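You operate a simulated robot arm through the tools that you are given. There is no shell and no other tool. Be economical: measure what you need, move in short steps, check, and stop when the job is done.

Carry out the task below with a simulated two-armed robot. There is one attempt and no reset: what you move stays moved.

Task
Take the small purple bobbin and put it in the small wooden tray. Take the small orange bobbin and leave it on top of the brown cedar block on the pale workbench. Take the short roll and put it in the blue tray. Pick up the bare cone from the floor of the packing tray with one hand, pass it to the other hand and put it on the left pane of the flat light box. Turn the wrap knob to 10. Put the yellow ring on the pale workbench away on the shelf under the sockets. Any order will do. Set down upright: bare cone.
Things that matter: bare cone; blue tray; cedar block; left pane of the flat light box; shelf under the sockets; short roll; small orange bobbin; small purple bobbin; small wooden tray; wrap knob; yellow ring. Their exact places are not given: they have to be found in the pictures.

Only the result counts: the job must be done as asked and must still hold three seconds after the hand-in. Knocking over, shifting, dropping, spilling or breaking anything else fails it.

Robot
Two 7-joint arms with two-finger grippers on one trunk, on a base that drives. Base frame: it is fixed to the floor where the robot stands at the start and does not move with it; the origin is under the middle of the robot, x ahead of it, y to its left, z up; the surface under the hand at the start is at about z = 79.4. Lengths are in cm, angles in degrees, forces in N, time in s.
The left shoulder is at the start at [6, 12.3, 94.5], the right one opposite. With the tool pointing down near the work surface each hand reaches from about 34 to 80 cm from the robot's upright axis, wherever it stands, measured 20 degrees to its own side. Places, roughly: bare cone (7x7x12 cm) [-950, 50, 90]; blue tray (25x19x6 cm) [-690, -30, 80]; cedar block [50, 250, 75]; left pane of the flat light box (16x21 cm) [-958, -104, 86]; shelf under the sockets (57x15 cm) [114, -382, 74]; short roll (12x4x4 cm) [-690, -10, 80]; small orange bobbin (4x4x4 cm) [80, 20, 80]; small purple bobbin (4x4x4 cm) [70, 20, 80]; small wooden tray (13x18x4 cm) [-290, 40, 80]; wrap knob [80, 250, 80]; yellow ring (4x4x3 cm) [90, 260, 80]. Payload 1.47 kg a hand.
The tool frame of a hand sits at the grasp point between the pads (the TCP): z along the fingers, y along the line on which they close. The tips reach 1.6 cm beyond it. The gripper opens to 8.7 cm. The gripper's body begins 5.5 cm behind the TCP.
Orientation is that of the tool frame in the base frame, as [roll, pitch, yaw] about the fixed x, y, z axes, in that order (R = Rz(yaw) Ry(pitch) Rx(roll)). With the fingers straight down and closing along the base's y, the tool's x points along the base's -x, its y along +y and its z along -z.

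Tools
- The arms move only by the tool send_rows. It takes "left_moves", "right_moves" or both (then of equal length, played together; a hand with none holds still); each is a list of rows, each a list of 7 numbers: the shift along the tool's x, y, z in cm, then the turn, a rotation vector about the tool's x, y, z in rad, then the finger opening in cm, from 0 to 8.7. In form: [[x, y, z, wx, wy, wz, gripper], ...]. A call has 1 to 8 rows; each row is the pose to reach, as a shift and turn from the pose commanded when the call began, along the tool's axes at that moment. A row lasts 0.2 s, in which the tool goes at most 5 cm and 8.6 degrees; a call with a longer step from one row to the next is refused whole, and so is a gripper value outside its range. Where a pose cannot be reached the arm comes as near as it can. A force on the tool above 40 N (or 10 N above the force at the start of the call, whichever is more), or a blocked arm, ends the call early, and 0.2 s more pass. The fingers move at their own pace (about 15.3 cm/s each) and stop on an object; they squeeze with about 28 N. The grip force told is the motor's: it shows also when the fingers shut on nothing. Time passes only in rows, and 0.2 s behind the last, so rows that repeat a pose let the fingers close. The reply holds the time, the measured pose of the TCP, the force on the tool along the base axes, the opening and the grip force, in the units named above and with some noise, with the torque about the TCP (base axes, N m) and any sound that the robot's microphone picked up.
- Cameras (640 x 400 px; columns grow to the right, rows downward): "scene" is now at [9.45, 2.95, 151.07]; the picture's right is [0.41, -0.91, 0.00], its down [-0.63, -0.28, -0.72] and it looks along [0.66, 0.30, -0.69] (base axes); focal length 267 px, centre (320, 200). "left" rides on the left gripper at [7.3, -1.2, -9] in its tool frame; the picture's right is [0.16, 0.99, 0.00], its down [-0.72, 0.12, -0.68] and it looks along [-0.67, 0.11, 0.73] (tool axes); focal length 247 px, centre (320, 200). "right" rides on the right gripper at [7.3, 1.2, -9] in its tool frame; the picture's right is [-0.16, 0.99, 0.00], its down [-0.72, -0.12, -0.68] and it looks along [-0.67, -0.11, 0.73] (tool axes); focal length 247 px, centre (320, 200).
- snapshot(camera): a new picture of that camera. No time passes.
- raise_lower(by): slides the trunk up (or, below 0, down) by that many cm; the arms and the scene camera ride with it, the base frame stays. It gives what a move gives, with no picture.
- drive_base(legs): drives the robot by 1 to 6 legs, each [ahead, left, turn to the left] in cm, cm and degrees, along the robot's own axes; the way and the turn of a leg run together, so that a leg with both is an arc; at most 150 cm and 180 degrees a leg. The arms and the cameras ride along, it lands a little off, and it stops where it bumps. It gives what a move gives.
- pan_tilt(pan, tilt): turns the head with the scene camera to pan (to the left, within 120 degrees either way) and tilt (down, from -29 to 69), counted from straight ahead of the robot. It gives what a move gives.
- locate(camera, pixels): for up to 12 pixels [column, row] of the newest picture of that camera ("zoom" is the newest enlarged one), the place [x, y, z] in the base frame of the surface seen there, good to about 0.2 cm, but the place of the scene camera against the robot may be out by one fixed shift of up to 1.8 cm in any direction. No time passes.
- inspect(camera, box): a new picture of the part [left, top, right, bottom] of that camera's present view, enlarged. No time passes.
- sign_off(): hands the job in; it is judged then, once.

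Go step by step. Measure first, check grasps and placings, and put right what went wrong. The budget is 124 turns and 128 pictures, counting those below and the enlarged ones. Unless the task says otherwise, let go and move clear before handing in.

The tools are called after "Call:" by a JSON object that holds its "fn" and its "kwargs". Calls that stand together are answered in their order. send_rows: Moves the arms, as the interface text tells. Its arguments: {"type":"object","properties":{"left_moves":{"type":"array","items":{"type":"array","items":{"type":"number"}}},"right_moves":{"type":"array","items":{"type":"array","items":{"type":"number"}}}},"required":[]} The other tools are called the same way: raise_lower (by) slides the trunk up or down; drive_base (legs) drives the base; pan_tilt (pan, tilt) turns the head that bears the scene camera; snapshot (camera) takes a picture; locate (camera, pixels) gives the place of the surface under pixels of a picture; inspect (camera, box) takes an enlarged picture of a part of a camera's view; sign_off () hands the job in.

At the start:

```text
time_s: 0.0
left_tool_pos: [44.66, 35.26, 103.38]
left_ee_rot: [180.0, 0.0, -180.0]
left_ft_force: [0.3, 0.1, -0.5]
left_wrist_torque: [-0.05, 0.0, 0.02]
left_gripper_width: 8.68
left_finger_force: 0.1
right_tool_pos: [55.1, -4.15, 103.26]
right_ee_rot: [179.9, 0.0, -180.0]
right_ft_force: [0.4, -1.0, 0.0]
right_wrist_torque: [0.01, -0.01, -0.03]
right_gripper_width: 8.7
right_finger_force: 0.1
trunk travel left (down, up): [-10.0, 13.0]
robot x, y, heading: [-0.18, 0.05, -0.2]
head pan, tilt: [24.2, 43.9]
```

scene: 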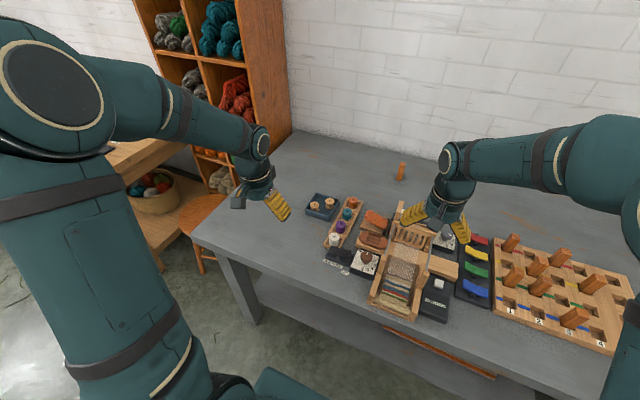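
right: 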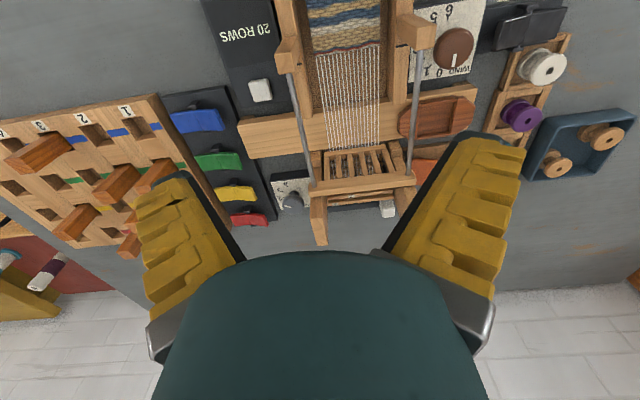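
left: 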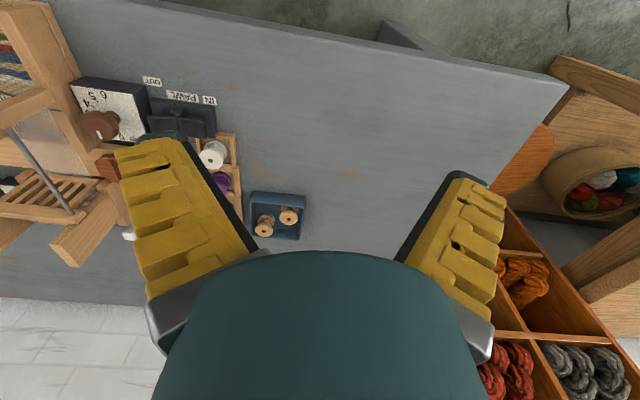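

The scene shows a small rack near (345,215) with white, purple, teal and orange bobbins. I'll enlarge that area to measure it.

Call:
{"fn": "inspect", "kwargs": {"camera": "scene", "box": [290, 170, 410, 280]}}

Call:
{"fn": "inspect", "kwargs": {"camera": "right", "box": [460, 0, 640, 200]}}

```text
3.64 times, centred on (350, 225) of scene
```

zoom: 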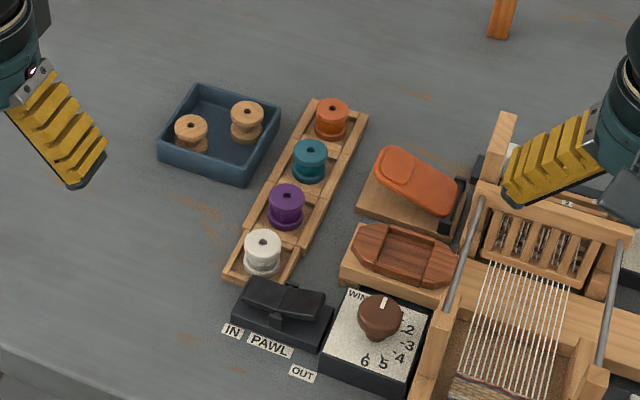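

```text
2.00 times, centred on (550, 100) of right
```

zoom: 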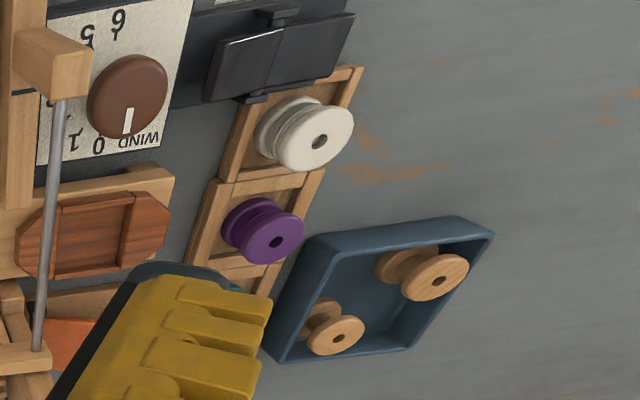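

Purple is at scene pixel (341,224) and orange at (353,199). I'll locate both, and purple with the right wrist camera as well, to find the scene camera's shift.

Call:
{"fn": "locate", "kwargs": {"camera": "zoom", "pixels": [[262, 232], [286, 232], [262, 246], [277, 252], [310, 150], [345, 85], [215, 240], [300, 200], [180, 255]]}}

Call:
{"fn": "locate", "kwargs": {"camera": "scene", "pixels": [[341, 222], [340, 221], [353, 197], [352, 199], [334, 236], [347, 211], [330, 200], [349, 202]]}}

```text
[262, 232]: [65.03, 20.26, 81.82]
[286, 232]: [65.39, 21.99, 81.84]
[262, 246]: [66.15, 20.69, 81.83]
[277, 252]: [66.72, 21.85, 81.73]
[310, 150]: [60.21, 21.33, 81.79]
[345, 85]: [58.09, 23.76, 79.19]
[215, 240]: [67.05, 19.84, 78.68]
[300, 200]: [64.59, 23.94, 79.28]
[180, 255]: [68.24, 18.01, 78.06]
```

```text
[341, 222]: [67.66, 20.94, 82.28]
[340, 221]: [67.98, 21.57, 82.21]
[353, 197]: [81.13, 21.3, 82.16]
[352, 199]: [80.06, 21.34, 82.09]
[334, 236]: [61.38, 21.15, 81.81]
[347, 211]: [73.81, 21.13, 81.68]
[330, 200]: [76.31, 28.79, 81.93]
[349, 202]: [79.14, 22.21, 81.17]
```

The scene camera reads about +1.2 cm too far in x. Purple is at about (66, 21.3) with its top at 81.8, so I'll move the left hand above it, and locate the table edge and nearby furniture.

Call:
{"fn": "send_rows", "kwargs": {"left_moves": [[-4.3, -2.8, 2, 0, 0, 0, 8.7], [-8.6, -5.6, 4, 0, 0, 0, 8.7], [-12.9, -8.4, 6, 0, 0, 0, 8.7], [-17.2, -11.2, 8, 0, 0, 0, 8.7], [-21.3, -14, 10, 0, 0, 0, 6.5], [-21.3, -14, 10, 0, 0, 0, 6.5]]}}

Call:
{"fn": "locate", "kwargs": {"camera": "scene", "pixels": [[240, 262], [300, 295], [196, 237], [262, 130], [215, 160], [200, 235], [150, 230], [460, 300]]}}

Call:
{"fn": "snapshot", "kwargs": {"camera": "left"}}

```text
refused: row 1 steps farther than a row can; nothing moved
```

```text
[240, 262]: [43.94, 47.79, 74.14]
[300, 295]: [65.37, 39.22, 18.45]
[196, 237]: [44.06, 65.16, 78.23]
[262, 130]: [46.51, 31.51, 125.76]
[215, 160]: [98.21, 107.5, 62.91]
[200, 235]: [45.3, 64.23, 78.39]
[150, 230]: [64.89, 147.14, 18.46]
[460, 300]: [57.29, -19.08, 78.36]
```

```text
122 pictures are left
```

left: 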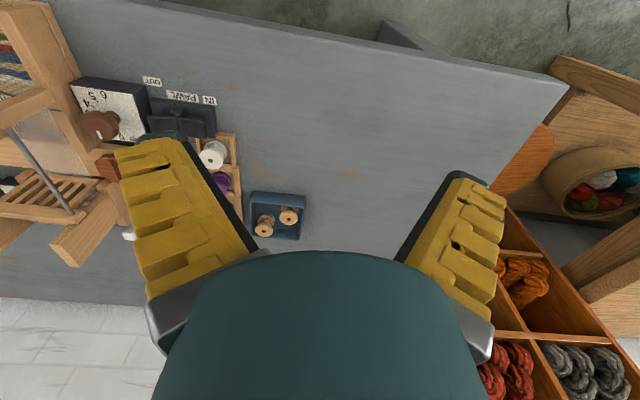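

The first row was too long, so I'll use smaller steps. The table edge is at x≈43 and its top at z≈78.

Call:
{"fn": "send_rows", "kwargs": {"left_moves": [[-3.6, -2.4, 1.5, 0, 0, 0, 8.7], [-7.2, -4.8, 3, 0, 0, 0, 8.7], [-10.8, -7.2, 4.5, 0, 0, 0, 8.7], [-14.4, -9.6, 6, 0, 0, 0, 8.7], [-18, -12, 7.5, 0, 0, 0, 6.5], [-21.3, -14, 9, 0, 0, 0, 6.5], [-21.3, -14, 12, 0, 0, 0, 6.5], [-21.3, -14, 12, 0, 0, 0, 6.5]]}}

Call:
{"fn": "snapshot", "kwargs": {"camera": "left"}}

```text
time_s: 1.8
left_tool_pos: [66.0, 21.33, 91.16]
left_ee_rot: [179.9, 0.1, 180.0]
left_ft_force: [0.1, 0.1, 0.2]
left_wrist_torque: [0.0, 0.0, -0.02]
left_gripper_width: 6.91
left_finger_force: 3.5
right_tool_pos: [54.96, -4.09, 103.37]
right_ee_rot: [-180.0, 0.0, 180.0]
right_ft_force: [0.2, 0.7, 0.8]
right_wrist_torque: [0.0, 0.02, 0.0]
right_gripper_width: 8.7
right_finger_force: 0.1
trunk travel left (down, up): [-10.0, 13.0]
robot x, y, heading: [0.07, 0.24, 0.2]
head pan, tilt: [24.2, 43.9]
```

```text
121 pictures are left
```

left: 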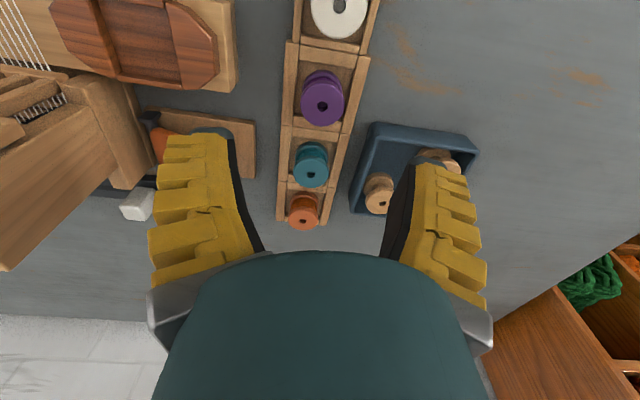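

The hand is over the rack. I'll locate the purple spool's hole at (323,106), the rack walls and the other spools.

Call:
{"fn": "locate", "kwargs": {"camera": "left", "pixels": [[323, 106], [307, 106], [339, 106], [323, 120], [312, 175], [303, 220], [303, 226], [355, 75], [292, 75], [362, 180], [250, 140], [340, 8]]}}

```text
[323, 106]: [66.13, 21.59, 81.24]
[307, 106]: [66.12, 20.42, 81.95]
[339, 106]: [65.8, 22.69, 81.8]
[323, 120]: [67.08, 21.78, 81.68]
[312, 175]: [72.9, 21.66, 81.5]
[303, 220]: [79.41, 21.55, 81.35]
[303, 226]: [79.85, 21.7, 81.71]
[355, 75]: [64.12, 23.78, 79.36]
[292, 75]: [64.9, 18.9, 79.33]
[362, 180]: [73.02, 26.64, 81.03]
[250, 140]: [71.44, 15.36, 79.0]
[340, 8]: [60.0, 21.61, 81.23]
```

Purple's centre is at (66.0, 21.55), top 81.8, and the rack rim is at 79.35. I'll go down to TCP z≈81.2, which keeps the tips just above the rim, and close.

Call:
{"fn": "send_rows", "kwargs": {"left_moves": [[0, 0.2, 4, 0, 0, 0, 5.3], [0, 0.2, 7.5, 0, 0, 0, 5.3], [0, 0.2, 9.9, 0, 0, 0, 5.3], [0, 0.2, 9.9, 0, 0, 0, 5.3], [0, 0.2, 9.9, 0, 0, 0, 0], [0, 0.2, 9.9, 0, 0, 0, 0], [0, 0.2, 9.9, 0, 0, 0, 0]]}}

Call:
{"fn": "snapshot", "kwargs": {"camera": "left"}}

```text
time_s: 3.4
left_tool_pos: [65.83, 21.42, 81.18]
left_ee_rot: [-179.9, 0.0, 180.0]
left_ft_force: [-0.5, -0.4, -0.1]
left_wrist_torque: [-0.02, -0.01, -0.02]
left_gripper_width: 2.6
left_finger_force: 27.6
right_tool_pos: [54.89, -4.1, 103.36]
right_ee_rot: [180.0, 0.0, -180.0]
right_ft_force: [1.1, 0.5, -0.2]
right_wrist_torque: [0.01, -0.01, 0.02]
right_gripper_width: 8.69
right_finger_force: 0.1
trunk travel left (down, up): [-10.0, 13.0]
robot x, y, heading: [0.18, -0.12, -0.1]
head pan, tilt: [24.2, 43.9]
```

```text
120 pictures are left
```

left: 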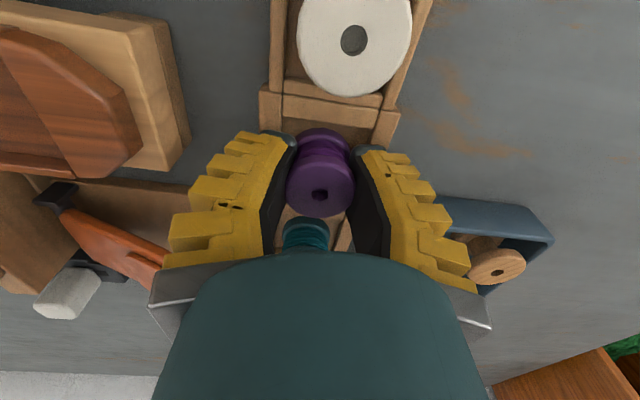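

Purple is held at opening 2.6. I'll lift it and retract.

Call:
{"fn": "send_rows", "kwargs": {"left_moves": [[0, 0, -4.8, 0, 0, 0, 0], [0, 0, -9.6, 0, 0, 0, 0], [0, 0, -14.4, 0, 0, 0, 0], [0, 0, -19, 0, 0, 0, 0], [4, 2.5, -19, 0, 0, 0, 0], [8, 5, -19, 0, 0, 0, 0], [12, 7.5, -19, 0, 0, 0, 0], [16, 10, -19, 0, 0, 0, 0]]}}

Call:
{"fn": "drive_base", "kwargs": {"legs": [[4, 20, 0]]}}

Call:
{"fn": "snapshot", "kwargs": {"camera": "right"}}

```text
time_s: 5.2
left_tool_pos: [49.86, 31.64, 100.39]
left_ee_rot: [179.9, 0.2, 180.0]
left_ft_force: [-0.1, 0.0, -0.5]
left_wrist_torque: [0.01, 0.02, 0.01]
left_gripper_width: 0.01
left_finger_force: 28.1
right_tool_pos: [54.92, -4.02, 103.29]
right_ee_rot: [-180.0, -0.1, -180.0]
right_ft_force: [0.9, 0.2, 0.7]
right_wrist_torque: [-0.02, -0.03, -0.04]
right_gripper_width: 8.71
right_finger_force: 0.0
trunk travel left (down, up): [-10.0, 13.0]
robot x, y, heading: [-0.05, 0.07, 0.2]
head pan, tilt: [24.2, 43.9]
```

```text
time_s: 7.6
left_tool_pos: [54.05, 51.13, 100.33]
left_ee_rot: [-180.0, 0.0, 179.7]
left_ft_force: [-0.7, 0.5, -0.1]
left_wrist_torque: [-0.05, 0.01, -0.02]
left_gripper_width: 0.0
left_finger_force: 27.7
right_tool_pos: [58.97, 15.65, 103.24]
right_ee_rot: [-180.0, 0.0, 179.8]
right_ft_force: [-0.1, 0.8, -0.1]
right_wrist_torque: [0.0, 0.02, 0.01]
right_gripper_width: 8.69
right_finger_force: 0.1
trunk travel left (down, up): [-10.0, 13.0]
robot x, y, heading: [4.17, 19.8, -0.5]
head pan, tilt: [24.2, 43.9]
```

```text
119 pictures are left
```

right: 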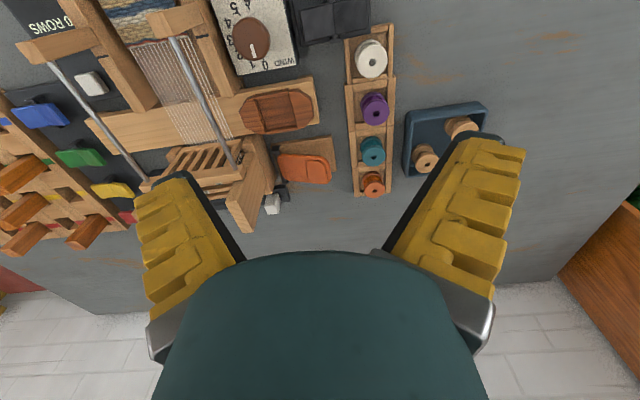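

The left hand closed on nothing, and purple at (375,108) is back in its cell, so it slipped out. I'll look closely at the rack before regrasping.

Call:
{"fn": "inspect", "kwargs": {"camera": "right", "box": [325, 30, 425, 205]}}

```text
2.29 times, centred on (375, 118) of right
```

zoom: 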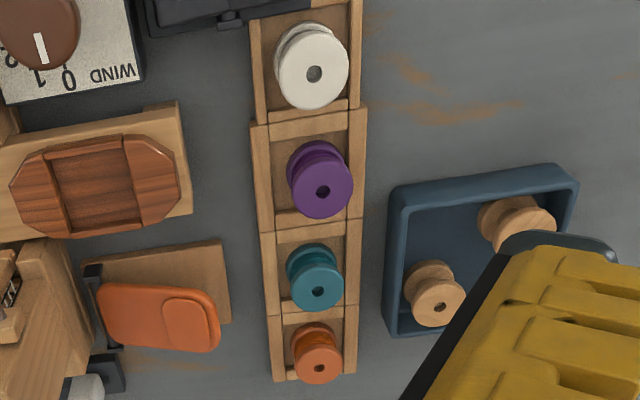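

Purple still stands upright in its cell. I'll measure the spools, rack walls and cell floor.

Call:
{"fn": "locate", "kwargs": {"camera": "zoom", "pixels": [[310, 194], [336, 192], [316, 205], [256, 180], [267, 180], [276, 200], [351, 150], [362, 150], [310, 360], [330, 368], [319, 378], [280, 345]]}}

```text
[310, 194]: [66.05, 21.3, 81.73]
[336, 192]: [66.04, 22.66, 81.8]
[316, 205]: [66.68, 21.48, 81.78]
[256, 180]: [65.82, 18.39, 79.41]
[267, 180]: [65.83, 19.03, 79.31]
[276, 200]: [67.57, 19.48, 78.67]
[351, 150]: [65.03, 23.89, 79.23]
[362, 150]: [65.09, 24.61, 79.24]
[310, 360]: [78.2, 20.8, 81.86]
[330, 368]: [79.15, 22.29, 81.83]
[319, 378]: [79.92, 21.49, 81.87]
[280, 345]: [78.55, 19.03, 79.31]
```

Orange is at about (78.95, 21.5). I'll take it first with the right hand, approaching above it and checking before I go down.

Call:
{"fn": "send_rows", "kwargs": {"right_moves": [[-4, 1.2, 2, 0, 0, 0, 8.7], [-8, 2.4, 4, 0, 0, 0, 8.7], [-12, 3.6, 6, 0, 0, 0, 5.3], [-16, 4.8, 8, 0, 0, 0, 5.3], [-20, 5.85, 10, 0, 0, 0, 5.3], [-20, 5.85, 13, 0, 0, 0, 5.3], [-20, 5.85, 13, 0, 0, 0, 5.3]]}}

Call:
{"fn": "snapshot", "kwargs": {"camera": "right"}}

```text
time_s: 9.2
left_tool_pos: [54.14, 51.28, 100.38]
left_ee_rot: [-180.0, 0.1, 179.8]
left_ft_force: [-0.3, -0.5, 0.0]
left_wrist_torque: [0.03, -0.04, 0.0]
left_gripper_width: 0.0
left_finger_force: 28.7
right_tool_pos: [77.77, 21.14, 90.37]
right_ee_rot: [180.0, 0.0, 179.8]
right_ft_force: [0.4, -0.3, -0.1]
right_wrist_torque: [0.01, -0.02, 0.03]
right_gripper_width: 5.79
right_finger_force: 3.6
right hand out of reach, approached as far as the arm can: row 5, 6, 7
trunk travel left (down, up): [-10.0, 13.0]
robot x, y, heading: [4.13, 20.01, -0.1]
head pan, tilt: [24.2, 43.9]
```

```text
117 pictures are left
```

right: 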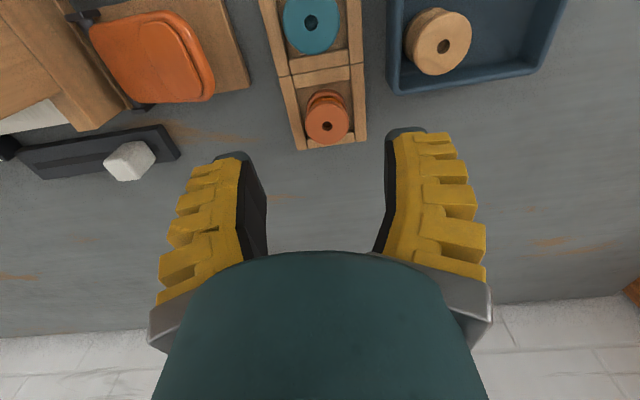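

The arm fell about 1 cm short in x, so I'll drive ahead 4 cm and then locate orange.

Call:
{"fn": "drive_base", "kwargs": {"legs": [[4, 0, 0]]}}

Call:
{"fn": "snapshot", "kwargs": {"camera": "right"}}

```text
time_s: 10.1
left_tool_pos: [58.21, 51.24, 100.23]
left_ee_rot: [180.0, -0.1, 179.9]
left_ft_force: [0.7, 0.8, 0.0]
left_wrist_torque: [0.01, 0.05, -0.02]
left_gripper_width: 0.01
left_finger_force: 27.8
right_tool_pos: [81.83, 21.25, 90.22]
right_ee_rot: [180.0, 0.0, 179.8]
right_ft_force: [1.5, -0.2, -0.5]
right_wrist_torque: [0.05, 0.03, 0.01]
right_gripper_width: 5.84
right_finger_force: 3.8
trunk travel left (down, up): [-10.0, 13.0]
robot x, y, heading: [8.0, 19.56, -0.2]
head pan, tilt: [24.2, 43.9]
```

```text
116 pictures are left
```

right: 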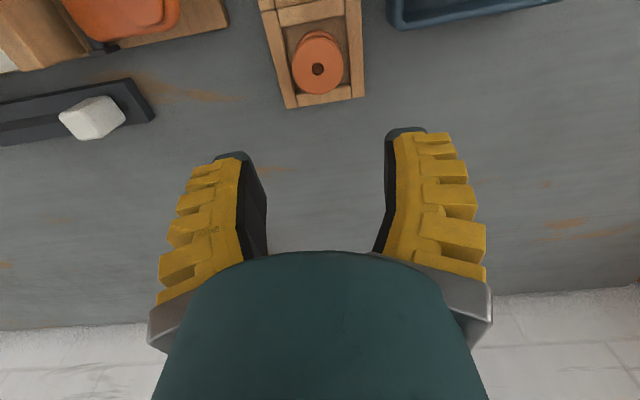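

Call:
{"fn": "locate", "kwargs": {"camera": "right", "pixels": [[300, 68], [335, 68], [318, 50], [318, 86], [352, 60], [288, 60], [318, 60], [356, 20]]}}

```text
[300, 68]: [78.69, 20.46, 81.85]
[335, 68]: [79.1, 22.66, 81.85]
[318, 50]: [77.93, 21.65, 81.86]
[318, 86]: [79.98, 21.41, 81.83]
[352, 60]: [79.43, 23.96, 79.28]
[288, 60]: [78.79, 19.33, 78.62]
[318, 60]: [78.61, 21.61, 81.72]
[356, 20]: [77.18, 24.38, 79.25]
```

Orange's centre is (78.95, 21.55), with flange diameter about 2.6. I'll move above it and check the pose.

Call:
{"fn": "send_rows", "kwargs": {"right_moves": [[2.9, 0.3, 2, 0, 0, 0, 5.0], [2.9, 0.3, 5, 0, 0, 0, 5.0], [2.9, 0.3, 5, 0, 0, 0, 5.0]]}}

```text
time_s: 10.9
left_tool_pos: [57.9, 51.25, 100.45]
left_ee_rot: [-180.0, 0.0, 179.8]
left_ft_force: [-0.1, -0.7, 0.0]
left_wrist_torque: [0.01, 0.0, 0.01]
left_gripper_width: 0.0
left_finger_force: 27.8
right_tool_pos: [78.6, 21.55, 85.41]
right_ee_rot: [180.0, 0.1, 179.8]
right_ft_force: [0.5, -0.1, -0.2]
right_wrist_torque: [-0.05, -0.01, 0.0]
right_gripper_width: 5.53
right_finger_force: 3.7
trunk travel left (down, up): [-10.0, 13.0]
robot x, y, heading: [8.04, 19.92, -0.4]
head pan, tilt: [24.2, 43.9]
```

The pose is 0.3 short in x. I'll correct that, go down to z≈81.0, close, and lift slowly by 1.5 cm as a test.

Call:
{"fn": "send_rows", "kwargs": {"right_moves": [[-0.3, 0, 2.5, 0, 0, 0, 5.0], [-0.3, 0, 4.4, 0, 0, 0, 5.0], [-0.3, 0, 4.4, 0, 0, 0, 5.0], [-0.3, 0, 4.4, 0, 0, 0, 1.5], [-0.3, 0, 4.4, 0, 0, 0, 0], [-0.3, 0, 4.4, 0, 0, 0, 0]]}}

Call:
{"fn": "send_rows", "kwargs": {"right_moves": [[0, 0, -0.4, 0, 0, 0, 0], [0, 0, -1, 0, 0, 0, 0], [0, 0, -2, 0, 0, 0, 0], [0, 0, -3, 0, 0, 0, 0], [0, 0, -3, 0, 0, 0, 0]]}}

Call:
{"fn": "snapshot", "kwargs": {"camera": "right"}}

```text
time_s: 12.3
left_tool_pos: [58.11, 51.23, 100.41]
left_ee_rot: [179.9, 0.0, 179.9]
left_ft_force: [-0.3, 0.3, 0.9]
left_wrist_torque: [0.01, 0.01, 0.0]
left_gripper_width: 0.0
left_finger_force: 28.0
right_tool_pos: [79.04, 21.56, 81.07]
right_ee_rot: [179.9, -0.1, 179.8]
right_ft_force: [-0.8, -0.4, 0.0]
right_wrist_torque: [0.0, 0.02, -0.01]
right_gripper_width: 2.3
right_finger_force: 28.4
trunk travel left (down, up): [-10.0, 13.0]
robot x, y, heading: [8.21, 19.84, -0.3]
head pan, tilt: [24.2, 43.9]
```

```text
time_s: 13.5
left_tool_pos: [58.11, 51.31, 100.37]
left_ee_rot: [180.0, 0.0, 179.8]
left_ft_force: [0.2, 0.0, -0.5]
left_wrist_torque: [0.02, 0.0, -0.01]
left_gripper_width: 0.01
left_finger_force: 28.5
right_tool_pos: [79.09, 21.44, 84.06]
right_ee_rot: [180.0, 0.0, 179.8]
right_ft_force: [-0.5, 1.0, 0.1]
right_wrist_torque: [-0.01, -0.02, 0.02]
right_gripper_width: 2.34
right_finger_force: 27.7
trunk travel left (down, up): [-10.0, 13.0]
robot x, y, heading: [7.86, 20.03, -0.1]
head pan, tilt: [24.2, 43.9]
```

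```text
115 pictures are left
```

right: 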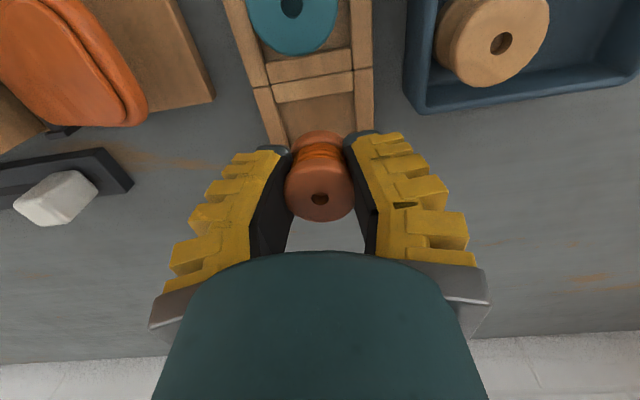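

Orange is out of its cell and held at 2.34. I'll lift it gently and pull it back.

Call:
{"fn": "send_rows", "kwargs": {"right_moves": [[0, 0, -1, 0, 0, 0, 0], [0, 0, -3, 0, 0, 0, 0], [0, 0, -6, 0, 0, 0, 0], [0, 0, -9, 0, 0, 0, 0], [0, 0, -12, 0, 0, 0, 0], [0, 0, -15, 0, 0, 0, 0], [0, 0, -16.5, 0, 0, 0, 0], [0, 0, -17, 0, 0, 0, 0]]}}

Call:
{"fn": "send_rows", "kwargs": {"right_moves": [[1.5, -1, 0, 0, 0, 0, 0], [4.5, -3, 0, 0, 0, 0, 0], [8, -6, 0, 0, 0, 0, 0], [11.5, -9, 0, 0, 0, 0, 0], [15, -12, 0, 0, 0, 0, 0], [18.5, -15, 0, 0, 0, 0, 0], [21.5, -17.5, 0, 0, 0, 0, 0], [23, -19, 0, 0, 0, 0, 0]]}}

```text
time_s: 15.3
left_tool_pos: [58.02, 51.31, 100.32]
left_ee_rot: [-179.9, 0.0, 179.8]
left_ft_force: [-0.1, 0.1, -0.5]
left_wrist_torque: [-0.01, 0.0, 0.0]
left_gripper_width: 0.0
left_finger_force: 27.6
right_tool_pos: [78.89, 21.35, 101.04]
right_ee_rot: [-179.9, 0.1, 179.8]
right_ft_force: [0.4, 0.2, 0.7]
right_wrist_torque: [0.0, 0.01, 0.0]
right_gripper_width: 2.31
right_finger_force: 28.1
trunk travel left (down, up): [-10.0, 13.0]
robot x, y, heading: [7.97, 20.08, -0.2]
head pan, tilt: [24.2, 43.9]
```

```text
time_s: 17.1
left_tool_pos: [58.2, 51.28, 100.4]
left_ee_rot: [180.0, 0.1, 179.8]
left_ft_force: [-0.4, 0.0, 0.0]
left_wrist_torque: [0.01, -0.01, -0.03]
left_gripper_width: 0.0
left_finger_force: 27.7
right_tool_pos: [55.91, 2.36, 100.93]
right_ee_rot: [180.0, 0.0, 179.8]
right_ft_force: [-0.4, 0.0, -0.8]
right_wrist_torque: [-0.05, 0.01, 0.0]
right_gripper_width: 2.32
right_finger_force: 28.1
trunk travel left (down, up): [-10.0, 13.0]
robot x, y, heading: [8.08, 19.62, -0.3]
head pan, tilt: [24.2, 43.9]
```

Orange is secure in the right hand. Now the left hand goes back over purple.

Call:
{"fn": "send_rows", "kwargs": {"left_moves": [[-1, -4.2, 1.5, 0, 0, 0, 5], [-2.2, -8.4, 3, 0, 0, 0, 5], [-3.4, -12.6, 5, 0, 0, 0, 5], [-4.6, -16.8, 7, 0, 0, 0, 5], [-5.8, -21, 9, 0, 0, 0, 5], [-6.8, -25.2, 11, 0, 0, 0, 5], [-7.9, -29.7, 11.5, 0, 0, 0, 5], [-7.9, -29.7, 11.5, 0, 0, 0, 5]]}}

Call:
{"fn": "snapshot", "kwargs": {"camera": "left"}}

```text
time_s: 18.9
left_tool_pos: [65.74, 21.4, 88.74]
left_ee_rot: [180.0, 0.0, 179.7]
left_ft_force: [-0.5, 0.0, 1.0]
left_wrist_torque: [0.01, 0.02, 0.02]
left_gripper_width: 5.52
left_finger_force: 3.7
right_tool_pos: [55.89, 2.58, 101.01]
right_ee_rot: [179.9, 0.0, 179.7]
right_ft_force: [-0.1, 0.8, -0.4]
right_wrist_torque: [-0.04, -0.03, -0.04]
right_gripper_width: 2.29
right_finger_force: 27.9
trunk travel left (down, up): [-10.0, 13.0]
robot x, y, heading: [7.61, 20.19, -0.3]
head pan, tilt: [24.2, 43.9]
```

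```text
114 pictures are left
```

left: 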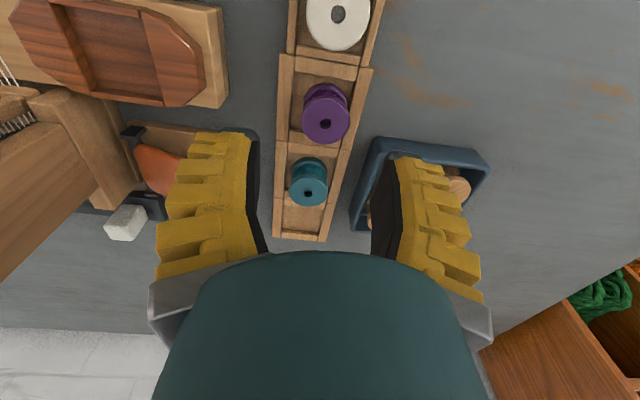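

Call:
{"fn": "locate", "kwargs": {"camera": "left", "pixels": [[310, 119], [340, 119], [325, 105], [325, 137], [325, 116], [290, 100], [360, 100]]}}

```text
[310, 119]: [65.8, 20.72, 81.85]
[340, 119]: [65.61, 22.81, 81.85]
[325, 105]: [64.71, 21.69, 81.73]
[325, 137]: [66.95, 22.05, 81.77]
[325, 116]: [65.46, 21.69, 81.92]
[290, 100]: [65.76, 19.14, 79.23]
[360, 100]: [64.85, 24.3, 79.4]
```

Purple is at (65.8, 21.8). I'll lower to z≈81.05, close and lift gently.

Call:
{"fn": "send_rows", "kwargs": {"left_moves": [[0, 0.35, 3, 0, 0, 0, 5], [0, 0.35, 6, 0, 0, 0, 5], [0, 0.35, 7.7, 0, 0, 0, 5], [0, 0.35, 7.7, 0, 0, 0, 5], [0, 0.35, 7.7, 0, 0, 0, 1.5], [0, 0.35, 7.7, 0, 0, 0, 0], [0, 0.35, 7.7, 0, 0, 0, 0]]}}

Call:
{"fn": "send_rows", "kwargs": {"left_moves": [[0, 0, -0.4, 0, 0, 0, 0], [0, 0, -1.2, 0, 0, 0, 0], [0, 0, -2.5, 0, 0, 0, 0], [0, 0, -4.5, 0, 0, 0, 0], [0, 0, -7, 0, 0, 0, 0], [0, 0, -10, 0, 0, 0, 0], [0, 0, -13, 0, 0, 0, 0], [0, 0, -15, 0, 0, 0, 0]]}}

Call:
{"fn": "snapshot", "kwargs": {"camera": "left"}}

```text
time_s: 20.5
left_tool_pos: [65.82, 21.97, 81.12]
left_ee_rot: [-179.9, 0.0, 179.8]
left_ft_force: [-0.3, 0.2, 0.0]
left_wrist_torque: [0.0, 0.0, 0.0]
left_gripper_width: 2.51
left_finger_force: 28.3
right_tool_pos: [55.96, 2.5, 100.86]
right_ee_rot: [-180.0, -0.1, 179.9]
right_ft_force: [-0.4, 0.4, -0.6]
right_wrist_torque: [0.0, 0.01, 0.0]
right_gripper_width: 2.27
right_finger_force: 27.0
trunk travel left (down, up): [-10.0, 13.0]
robot x, y, heading: [8.05, 19.82, -0.2]
head pan, tilt: [24.2, 43.9]
```

```text
time_s: 22.3
left_tool_pos: [65.82, 21.9, 96.21]
left_ee_rot: [180.0, 0.0, 179.9]
left_ft_force: [0.3, 0.3, 0.3]
left_wrist_torque: [-0.03, -0.05, 0.03]
left_gripper_width: 2.45
left_finger_force: 28.4
right_tool_pos: [56.05, 2.46, 100.95]
right_ee_rot: [180.0, 0.1, 179.8]
right_ft_force: [0.0, -0.3, 0.0]
right_wrist_torque: [-0.01, -0.02, -0.03]
right_gripper_width: 2.29
right_finger_force: 28.1
trunk travel left (down, up): [-10.0, 13.0]
robot x, y, heading: [7.99, 19.99, -0.2]
head pan, tilt: [24.2, 43.9]
```

```text
113 pictures are left
```

left: 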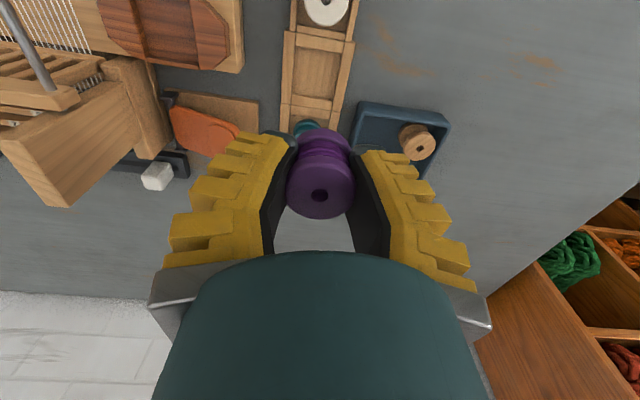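

Both bobbins are held. I'll pull the left hand in, back off 40 cm, and look left for the pale workbench.

Call:
{"fn": "send_rows", "kwargs": {"left_moves": [[1.5, 1, 0, 0, 0, 0, 0], [4, 3.5, -1, 0, 0, 0, 0], [7, 6.5, -2, 0, 0, 0, 0], [10, 9.5, -3, 0, 0, 0, 0], [13, 12.5, -4, 0, 0, 0, 0], [15.5, 15.5, -5, 0, 0, 0, 0], [17, 17, -5, 0, 0, 0, 0]]}}

Call:
{"fn": "drive_base", "kwargs": {"legs": [[-45, 0, 0]]}}

Call:
{"fn": "pan_tilt", "kwargs": {"pan": 75, "tilt": 25}}

Call:
{"fn": "snapshot", "kwargs": {"camera": "scene"}}

```text
time_s: 23.9
left_tool_pos: [48.5, 38.91, 101.17]
left_ee_rot: [-180.0, 0.0, 179.7]
left_ft_force: [-0.3, -0.1, 0.8]
left_wrist_torque: [0.0, 0.03, -0.01]
left_gripper_width: 2.42
left_finger_force: 27.7
right_tool_pos: [55.97, 2.39, 100.84]
right_ee_rot: [180.0, 0.0, 179.8]
right_ft_force: [0.6, -0.7, 0.3]
right_wrist_torque: [-0.01, -0.02, 0.01]
right_gripper_width: 2.28
right_finger_force: 27.8
trunk travel left (down, up): [-10.0, 13.0]
robot x, y, heading: [7.68, 20.19, -0.4]
head pan, tilt: [24.2, 43.9]
```

```text
time_s: 26.6
left_tool_pos: [2.93, 39.11, 101.19]
left_ee_rot: [180.0, 0.0, 179.9]
left_ft_force: [-0.3, 0.1, -0.5]
left_wrist_torque: [0.0, -0.02, -0.03]
left_gripper_width: 2.42
left_finger_force: 27.7
right_tool_pos: [10.19, 2.67, 100.99]
right_ee_rot: [180.0, 0.0, 180.0]
right_ft_force: [-0.3, 0.2, -0.5]
right_wrist_torque: [-0.01, -0.03, 0.0]
right_gripper_width: 2.28
right_finger_force: 27.6
trunk travel left (down, up): [-10.0, 13.0]
robot x, y, heading: [-37.74, 19.89, -0.3]
head pan, tilt: [24.2, 43.9]
```

```text
time_s: 27.8
left_tool_pos: [2.84, 38.99, 101.19]
left_ee_rot: [180.0, 0.1, 180.0]
left_ft_force: [-0.9, -0.4, -0.6]
left_wrist_torque: [0.02, -0.01, -0.02]
left_gripper_width: 2.41
left_finger_force: 28.2
right_tool_pos: [10.32, 2.66, 100.93]
right_ee_rot: [-179.9, 0.0, 179.8]
right_ft_force: [-0.1, -0.1, 0.6]
right_wrist_torque: [0.0, 0.0, 0.0]
right_gripper_width: 2.26
right_finger_force: 27.9
trunk travel left (down, up): [-10.0, 13.0]
robot x, y, heading: [-37.74, 20.39, -0.2]
head pan, tilt: [75.0, 25.0]
```

```text
112 pictures are left
```

scene: 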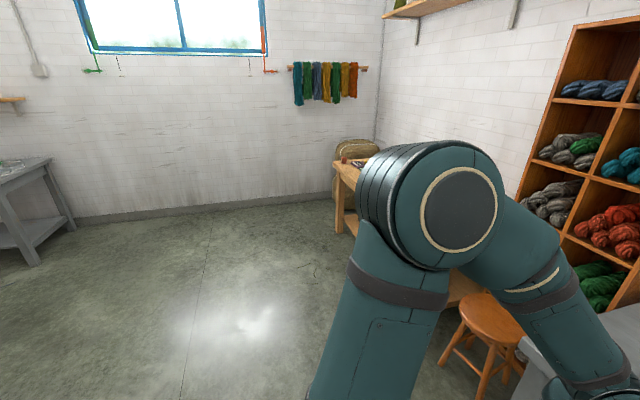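

The pale workbench's end shows at (350,170), mostly hidden by my arm, with a stool at (485,330). I'll locate these for navigation.

Call:
{"fn": "locate", "kwargs": {"camera": "scene", "pixels": [[340, 170], [338, 228], [350, 158], [470, 310], [515, 350], [120, 215], [480, 395], [455, 290], [375, 150]]}}

```text
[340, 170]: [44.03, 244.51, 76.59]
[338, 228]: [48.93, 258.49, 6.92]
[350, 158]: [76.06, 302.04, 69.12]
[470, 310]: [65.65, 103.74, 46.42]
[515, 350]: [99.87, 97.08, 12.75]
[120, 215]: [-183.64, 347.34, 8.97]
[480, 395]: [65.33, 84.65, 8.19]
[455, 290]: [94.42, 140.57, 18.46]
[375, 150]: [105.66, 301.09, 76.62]
```

The workbench's front edge is at x≈44, near y=245, so I can face it along +x. I'll drive left 215 cm and look.

Call:
{"fn": "drive_base", "kwargs": {"legs": [[0, 110, 0], [0, 108, 0]]}}

Call:
{"fn": "pan_tilt", "kwargs": {"pan": 5, "tilt": 35}}

Call:
{"fn": "snapshot", "kwargs": {"camera": "scene"}}

```text
time_s: 47.2
left_tool_pos: [0.7, 258.6, 101.24]
left_ee_rot: [-180.0, -0.1, -179.8]
left_ft_force: [0.4, -0.3, 0.4]
left_wrist_torque: [-0.02, 0.01, -0.01]
left_gripper_width: 2.33
left_finger_force: 28.0
right_tool_pos: [8.4, 222.25, 100.9]
right_ee_rot: [180.0, 0.1, -179.7]
right_ft_force: [0.6, -0.6, 0.7]
right_wrist_torque: [0.0, 0.01, 0.0]
right_gripper_width: 2.22
right_finger_force: 27.6
trunk travel left (down, up): [-10.0, 13.0]
robot x, y, heading: [-39.66, 239.84, 0.1]
head pan, tilt: [75.0, 25.0]
```

```text
time_s: 48.6
left_tool_pos: [0.73, 258.67, 101.15]
left_ee_rot: [-179.9, 0.0, -179.9]
left_ft_force: [-0.2, 0.0, 0.2]
left_wrist_torque: [-0.01, 0.01, -0.02]
left_gripper_width: 2.36
left_finger_force: 28.6
right_tool_pos: [8.43, 222.19, 100.91]
right_ee_rot: [-179.9, -0.1, -179.7]
right_ft_force: [-0.9, -0.9, 0.0]
right_wrist_torque: [-0.01, 0.02, -0.03]
right_gripper_width: 2.22
right_finger_force: 27.9
trunk travel left (down, up): [-10.0, 13.0]
robot x, y, heading: [-39.56, 239.28, 0.6]
head pan, tilt: [5.0, 35.0]
```

```text
111 pictures are left
```

scene: 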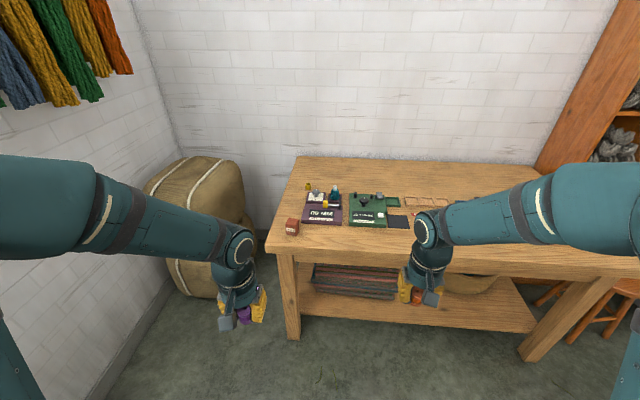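

The openings are creeping down (2.51→2.36 and 2.34→2.22). I'll check both grips and enlarge the bench.

Call:
{"fn": "snapshot", "kwargs": {"camera": "left"}}

Call:
{"fn": "snapshot", "kwargs": {"camera": "right"}}

Call:
{"fn": "inspect", "kwargs": {"camera": "scene", "box": [270, 170, 460, 250]}}

```text
110 pictures are left
```

left: 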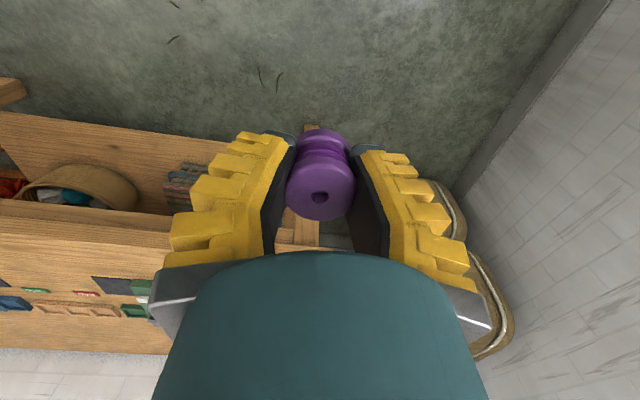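

```text
109 pictures are left
```

right: 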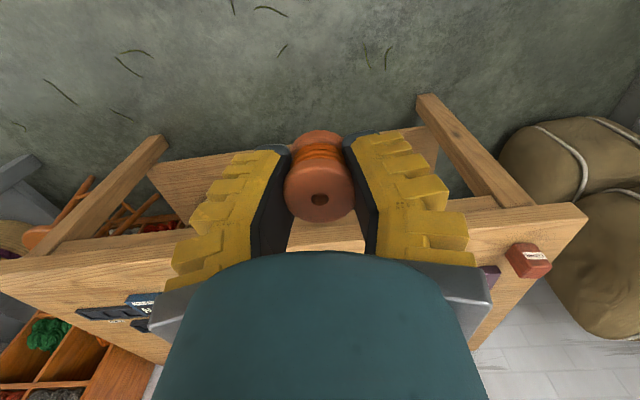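

```text
3.37 times, centred on (365, 210) of scene
```

zoom: 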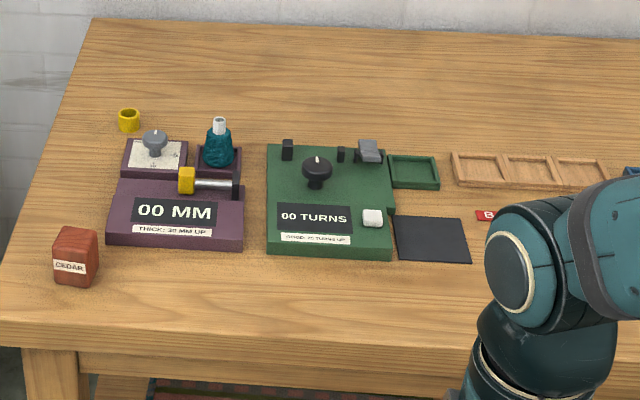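

Both grips look sound. The bench has the cedar block at zoom (75,255), the yellow ring at (128,120), and knobs at (155,140) grey on "MM" and (317,170) black on "TURNS". I'll locate these.

Call:
{"fn": "locate", "kwargs": {"camera": "zoom", "pixels": [[72, 237], [60, 232], [90, 238], [60, 285], [128, 113], [120, 140], [155, 135], [317, 164], [330, 245], [170, 245], [310, 200], [100, 110]]}}

Call:
{"fn": "inspect", "kwargs": {"camera": "scene", "box": [295, 178, 400, 235]}}

```text
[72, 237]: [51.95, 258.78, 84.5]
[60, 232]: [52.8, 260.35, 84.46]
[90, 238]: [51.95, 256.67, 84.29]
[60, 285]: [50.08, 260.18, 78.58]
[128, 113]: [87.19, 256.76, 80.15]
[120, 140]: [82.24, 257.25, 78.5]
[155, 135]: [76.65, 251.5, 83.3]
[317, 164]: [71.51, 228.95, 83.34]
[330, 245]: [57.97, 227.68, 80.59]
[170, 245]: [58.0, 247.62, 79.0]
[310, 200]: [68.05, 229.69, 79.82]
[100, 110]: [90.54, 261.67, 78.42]
```

```text
6.10 times, centred on (348, 206) of scene
```

zoom: 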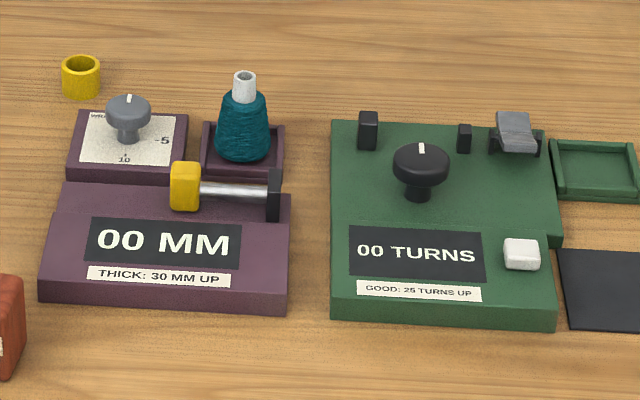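

The grey dial is marked "WR…" with 10 and 5, so that is the wrap knob. I'll check how near the sacks are before driving closer.

Call:
{"fn": "locate", "kwargs": {"camera": "scene", "pixels": [[235, 175], [230, 165], [190, 160], [150, 190], [190, 290], [170, 265], [240, 200], [270, 240], [130, 270]]}}

```text
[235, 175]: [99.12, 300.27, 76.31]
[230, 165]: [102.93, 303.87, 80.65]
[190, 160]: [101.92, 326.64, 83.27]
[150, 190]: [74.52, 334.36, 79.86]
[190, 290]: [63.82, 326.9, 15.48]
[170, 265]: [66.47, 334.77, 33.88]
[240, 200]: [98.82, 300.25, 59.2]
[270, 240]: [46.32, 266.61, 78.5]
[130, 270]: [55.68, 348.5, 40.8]
```

The sacks are clear (y>300). I'll drive to about (-4, 258) and look down at the block with the right camera.

Call:
{"fn": "drive_base", "kwargs": {"legs": [[36, 18, 0]]}}

Call:
{"fn": "snapshot", "kwargs": {"camera": "right"}}

```text
time_s: 51.1
left_tool_pos: [36.18, 277.33, 101.21]
left_ee_rot: [-180.0, 0.0, -179.4]
left_ft_force: [0.1, 0.5, 0.0]
left_wrist_torque: [-0.02, 0.03, 0.02]
left_gripper_width: 2.32
left_finger_force: 27.9
right_tool_pos: [44.08, 240.89, 100.9]
right_ee_rot: [180.0, 0.0, -179.4]
right_ft_force: [0.2, 1.0, -0.8]
right_wrist_torque: [-0.02, 0.02, 0.02]
right_gripper_width: 2.23
right_finger_force: 28.1
trunk travel left (down, up): [-10.0, 13.0]
robot x, y, heading: [-4.52, 257.95, 0.7]
head pan, tilt: [5.0, 35.0]
```

```text
106 pictures are left
```

right: 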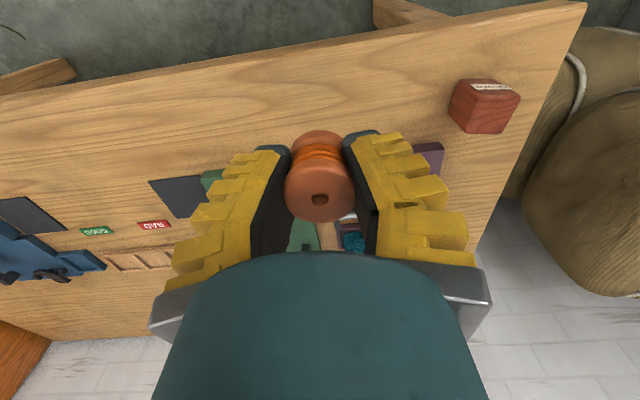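

The block is at (483,106). I'll enlarge it to find its top face.

Call:
{"fn": "inspect", "kwargs": {"camera": "right", "box": [435, 65, 535, 145]}}

```text
5.00 times, centred on (485, 105) of right
```

zoom: 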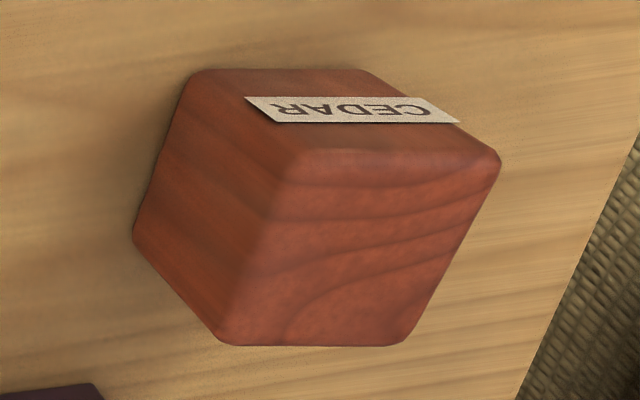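

Call:
{"fn": "locate", "kwargs": {"camera": "zoom", "pixels": [[300, 155], [490, 160], [400, 335], [230, 335], [365, 245], [300, 245], [420, 245], [560, 150]]}}

```text
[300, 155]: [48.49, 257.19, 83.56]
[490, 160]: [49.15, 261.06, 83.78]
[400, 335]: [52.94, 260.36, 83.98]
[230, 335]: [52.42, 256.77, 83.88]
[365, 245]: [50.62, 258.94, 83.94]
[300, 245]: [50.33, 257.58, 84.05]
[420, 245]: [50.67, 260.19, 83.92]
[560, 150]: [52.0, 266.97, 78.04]
```

The block top is centred at (50.7, 258.8) at z≈83.95. I'll bring the orange bobbin above it and check.

Call:
{"fn": "send_rows", "kwargs": {"right_moves": [[-0.6, 1.5, 0, 0, 0, 0, 0], [-1.6, 4.5, 0, 0, 0, 0, 0], [-3, 8.5, 0, 0, 0, 0, 0], [-4.8, 12.5, 1, 0, 0, 0, 0], [-6, 15.5, 3, 0, 0, 0, 0], [-6.84, 17.83, 6, 0, 0, 0, 0], [-6.84, 17.83, 10, 0, 0, 0, 0], [-6.84, 17.83, 12, 0, 0, 0, 0]]}}

Call:
{"fn": "snapshot", "kwargs": {"camera": "right"}}

```text
time_s: 52.9
left_tool_pos: [36.13, 277.26, 101.23]
left_ee_rot: [-180.0, 0.1, -179.4]
left_ft_force: [0.5, 0.0, -0.7]
left_wrist_torque: [0.02, -0.02, 0.01]
left_gripper_width: 2.34
left_finger_force: 28.3
right_tool_pos: [50.56, 258.52, 89.06]
right_ee_rot: [180.0, 0.0, -179.3]
right_ft_force: [-0.3, 0.1, 0.1]
right_wrist_torque: [-0.02, -0.02, -0.03]
right_gripper_width: 2.2
right_finger_force: 27.9
trunk travel left (down, up): [-10.0, 13.0]
robot x, y, heading: [-4.01, 257.89, 0.7]
head pan, tilt: [5.0, 35.0]
```

```text
104 pictures are left
```

right: 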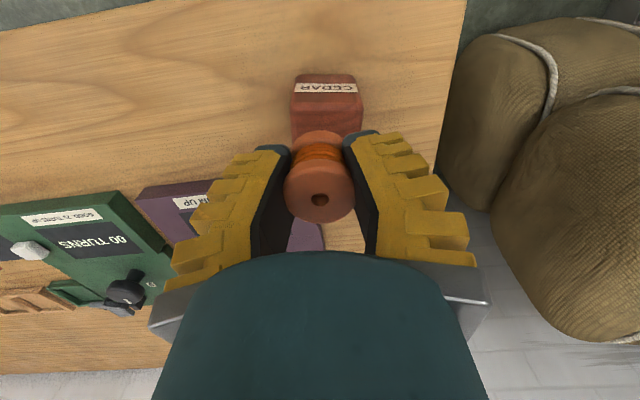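

I'll measure the held bobbin's top disc and what's visible of the block.

Call:
{"fn": "locate", "kwargs": {"camera": "right", "pixels": [[320, 212], [295, 190], [340, 185], [318, 138], [325, 98], [298, 96], [357, 96], [296, 128], [358, 128]]}}

```text
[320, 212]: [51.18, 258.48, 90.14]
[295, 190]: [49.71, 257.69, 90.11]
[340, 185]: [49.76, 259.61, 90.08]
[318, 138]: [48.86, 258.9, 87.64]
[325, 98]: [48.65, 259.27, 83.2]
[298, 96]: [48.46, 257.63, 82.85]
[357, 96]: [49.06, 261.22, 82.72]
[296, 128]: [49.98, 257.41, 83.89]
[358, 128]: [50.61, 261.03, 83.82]
```

The bobbin sits 1.05 above the TCP, so its base is about TCP−2.15. I'll nudge +0.3 in x and +0.4 in y and lower to contact.

Call:
{"fn": "send_rows", "kwargs": {"right_moves": [[-0.3, 0.4, 1.5, 0, 0, 0, 0], [-0.3, 0.4, 2.5, 0, 0, 0, 0], [-0.3, 0.4, 2.85, 0, 0, 0, 0], [-0.3, 0.4, 3.05, 0, 0, 0, 0], [-0.3, 0.4, 3.05, 0, 0, 0, 0]]}}

Call:
{"fn": "snapshot", "kwargs": {"camera": "right"}}

```text
time_s: 54.1
left_tool_pos: [35.95, 277.33, 101.28]
left_ee_rot: [-180.0, 0.0, -179.4]
left_ft_force: [0.4, 0.0, -0.4]
left_wrist_torque: [-0.01, -0.01, 0.01]
left_gripper_width: 2.32
left_finger_force: 28.3
right_tool_pos: [50.85, 259.25, 86.08]
right_ee_rot: [179.9, 0.2, -179.3]
right_ft_force: [0.5, -2.9, 17.3]
right_wrist_torque: [-0.05, 0.15, 0.0]
right_gripper_width: 2.29
right_finger_force: 28.2
trunk travel left (down, up): [-10.0, 13.0]
robot x, y, heading: [-4.18, 258.14, 0.5]
head pan, tilt: [5.0, 35.0]
```

```text
103 pictures are left
```

right: 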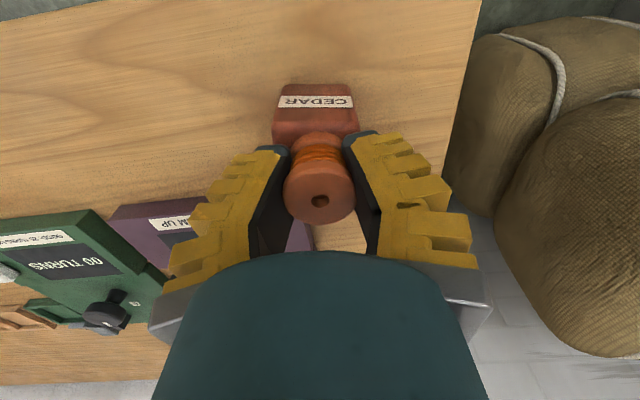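

There is 17 N of contact, so it's seated. I'll ease up 0.1, open, and rise.

Call:
{"fn": "send_rows", "kwargs": {"right_moves": [[0, 0, -0.12, 0, 0, 0, 0], [0, 0, -0.12, 0, 0, 0, 3], [0, 0, -0.12, 0, 0, 0, 5], [0, 0, -0.12, 0, 0, 0, 5], [0, 0, -2, 0, 0, 0, 5], [0, 0, -6, 0, 0, 0, 5], [0, 0, -10, 0, 0, 0, 5]]}}

Call:
{"fn": "snapshot", "kwargs": {"camera": "right"}}

```text
time_s: 55.7
left_tool_pos: [35.98, 277.28, 101.25]
left_ee_rot: [179.9, 0.0, -179.4]
left_ft_force: [-0.1, -0.2, -0.4]
left_wrist_torque: [-0.02, -0.02, 0.01]
left_gripper_width: 2.34
left_finger_force: 28.1
right_tool_pos: [50.65, 259.26, 96.03]
right_ee_rot: [179.9, 0.0, -179.2]
right_ft_force: [-0.4, 0.2, -0.4]
right_wrist_torque: [-0.01, -0.01, -0.01]
right_gripper_width: 5.52
right_finger_force: 3.7
trunk travel left (down, up): [-10.0, 13.0]
robot x, y, heading: [-4.49, 257.99, 0.8]
head pan, tilt: [5.0, 35.0]
```

```text
102 pictures are left
```

right: 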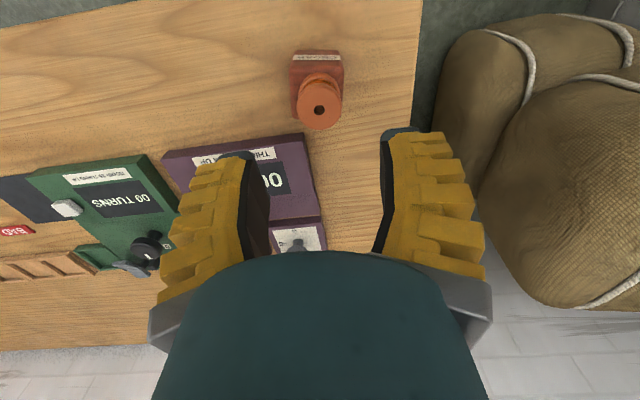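

Orange stands on the cedar block at (318,105). Next I'll drive 12 cm ahead to reach the knob and ring.

Call:
{"fn": "drive_base", "kwargs": {"legs": [[12, 0, -0.7]]}}

Call:
{"fn": "snapshot", "kwargs": {"camera": "right"}}

```text
time_s: 57.0
left_tool_pos: [48.15, 276.73, 101.06]
left_ee_rot: [179.9, 0.0, 179.8]
left_ft_force: [0.9, 0.1, -0.4]
left_wrist_torque: [-0.03, 0.01, -0.02]
left_gripper_width: 2.32
left_finger_force: 28.1
right_tool_pos: [62.6, 258.74, 95.88]
right_ee_rot: [180.0, -0.1, -179.9]
right_ft_force: [-0.1, 0.1, -0.7]
right_wrist_torque: [0.01, 0.02, -0.01]
right_gripper_width: 5.54
right_finger_force: 4.0
trunk travel left (down, up): [-10.0, 13.0]
robot x, y, heading: [7.41, 257.78, -0.1]
head pan, tilt: [5.0, 35.0]
```

```text
101 pictures are left
```

right: 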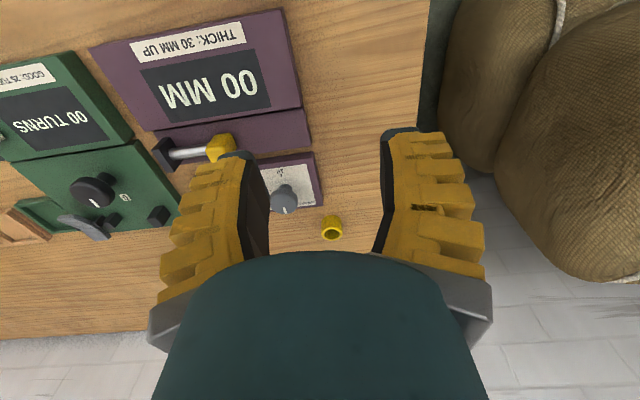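

The knob is at (286,200) and the ring at (332,228). I'll enlarge both.

Call:
{"fn": "inspect", "kwargs": {"camera": "right", "box": [250, 150, 360, 245]}}

```text
4.21 times, centred on (305, 198) of right
```

zoom: 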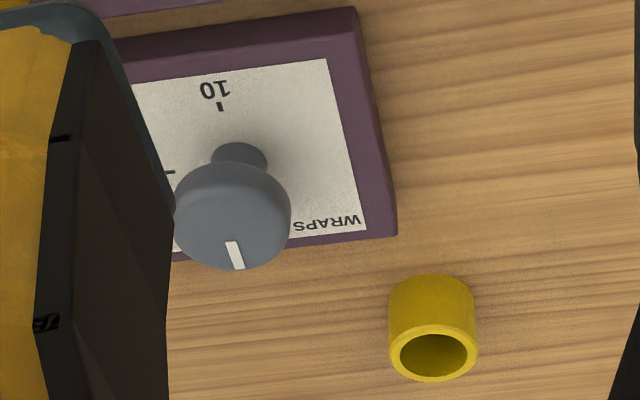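

Call:
{"fn": "locate", "kwargs": {"camera": "zoom", "pixels": [[232, 215], [185, 215], [280, 215], [230, 175], [235, 262], [220, 105], [170, 172], [433, 332], [395, 345], [475, 345], [433, 378], [300, 120]]}}

```text
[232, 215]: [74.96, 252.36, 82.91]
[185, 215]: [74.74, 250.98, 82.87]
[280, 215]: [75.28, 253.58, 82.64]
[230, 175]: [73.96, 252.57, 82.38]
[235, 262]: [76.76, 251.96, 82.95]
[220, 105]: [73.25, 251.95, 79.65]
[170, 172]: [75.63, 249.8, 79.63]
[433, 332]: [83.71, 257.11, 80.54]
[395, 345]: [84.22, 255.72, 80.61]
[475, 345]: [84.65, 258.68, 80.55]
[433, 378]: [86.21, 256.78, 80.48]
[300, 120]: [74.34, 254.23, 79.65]
```

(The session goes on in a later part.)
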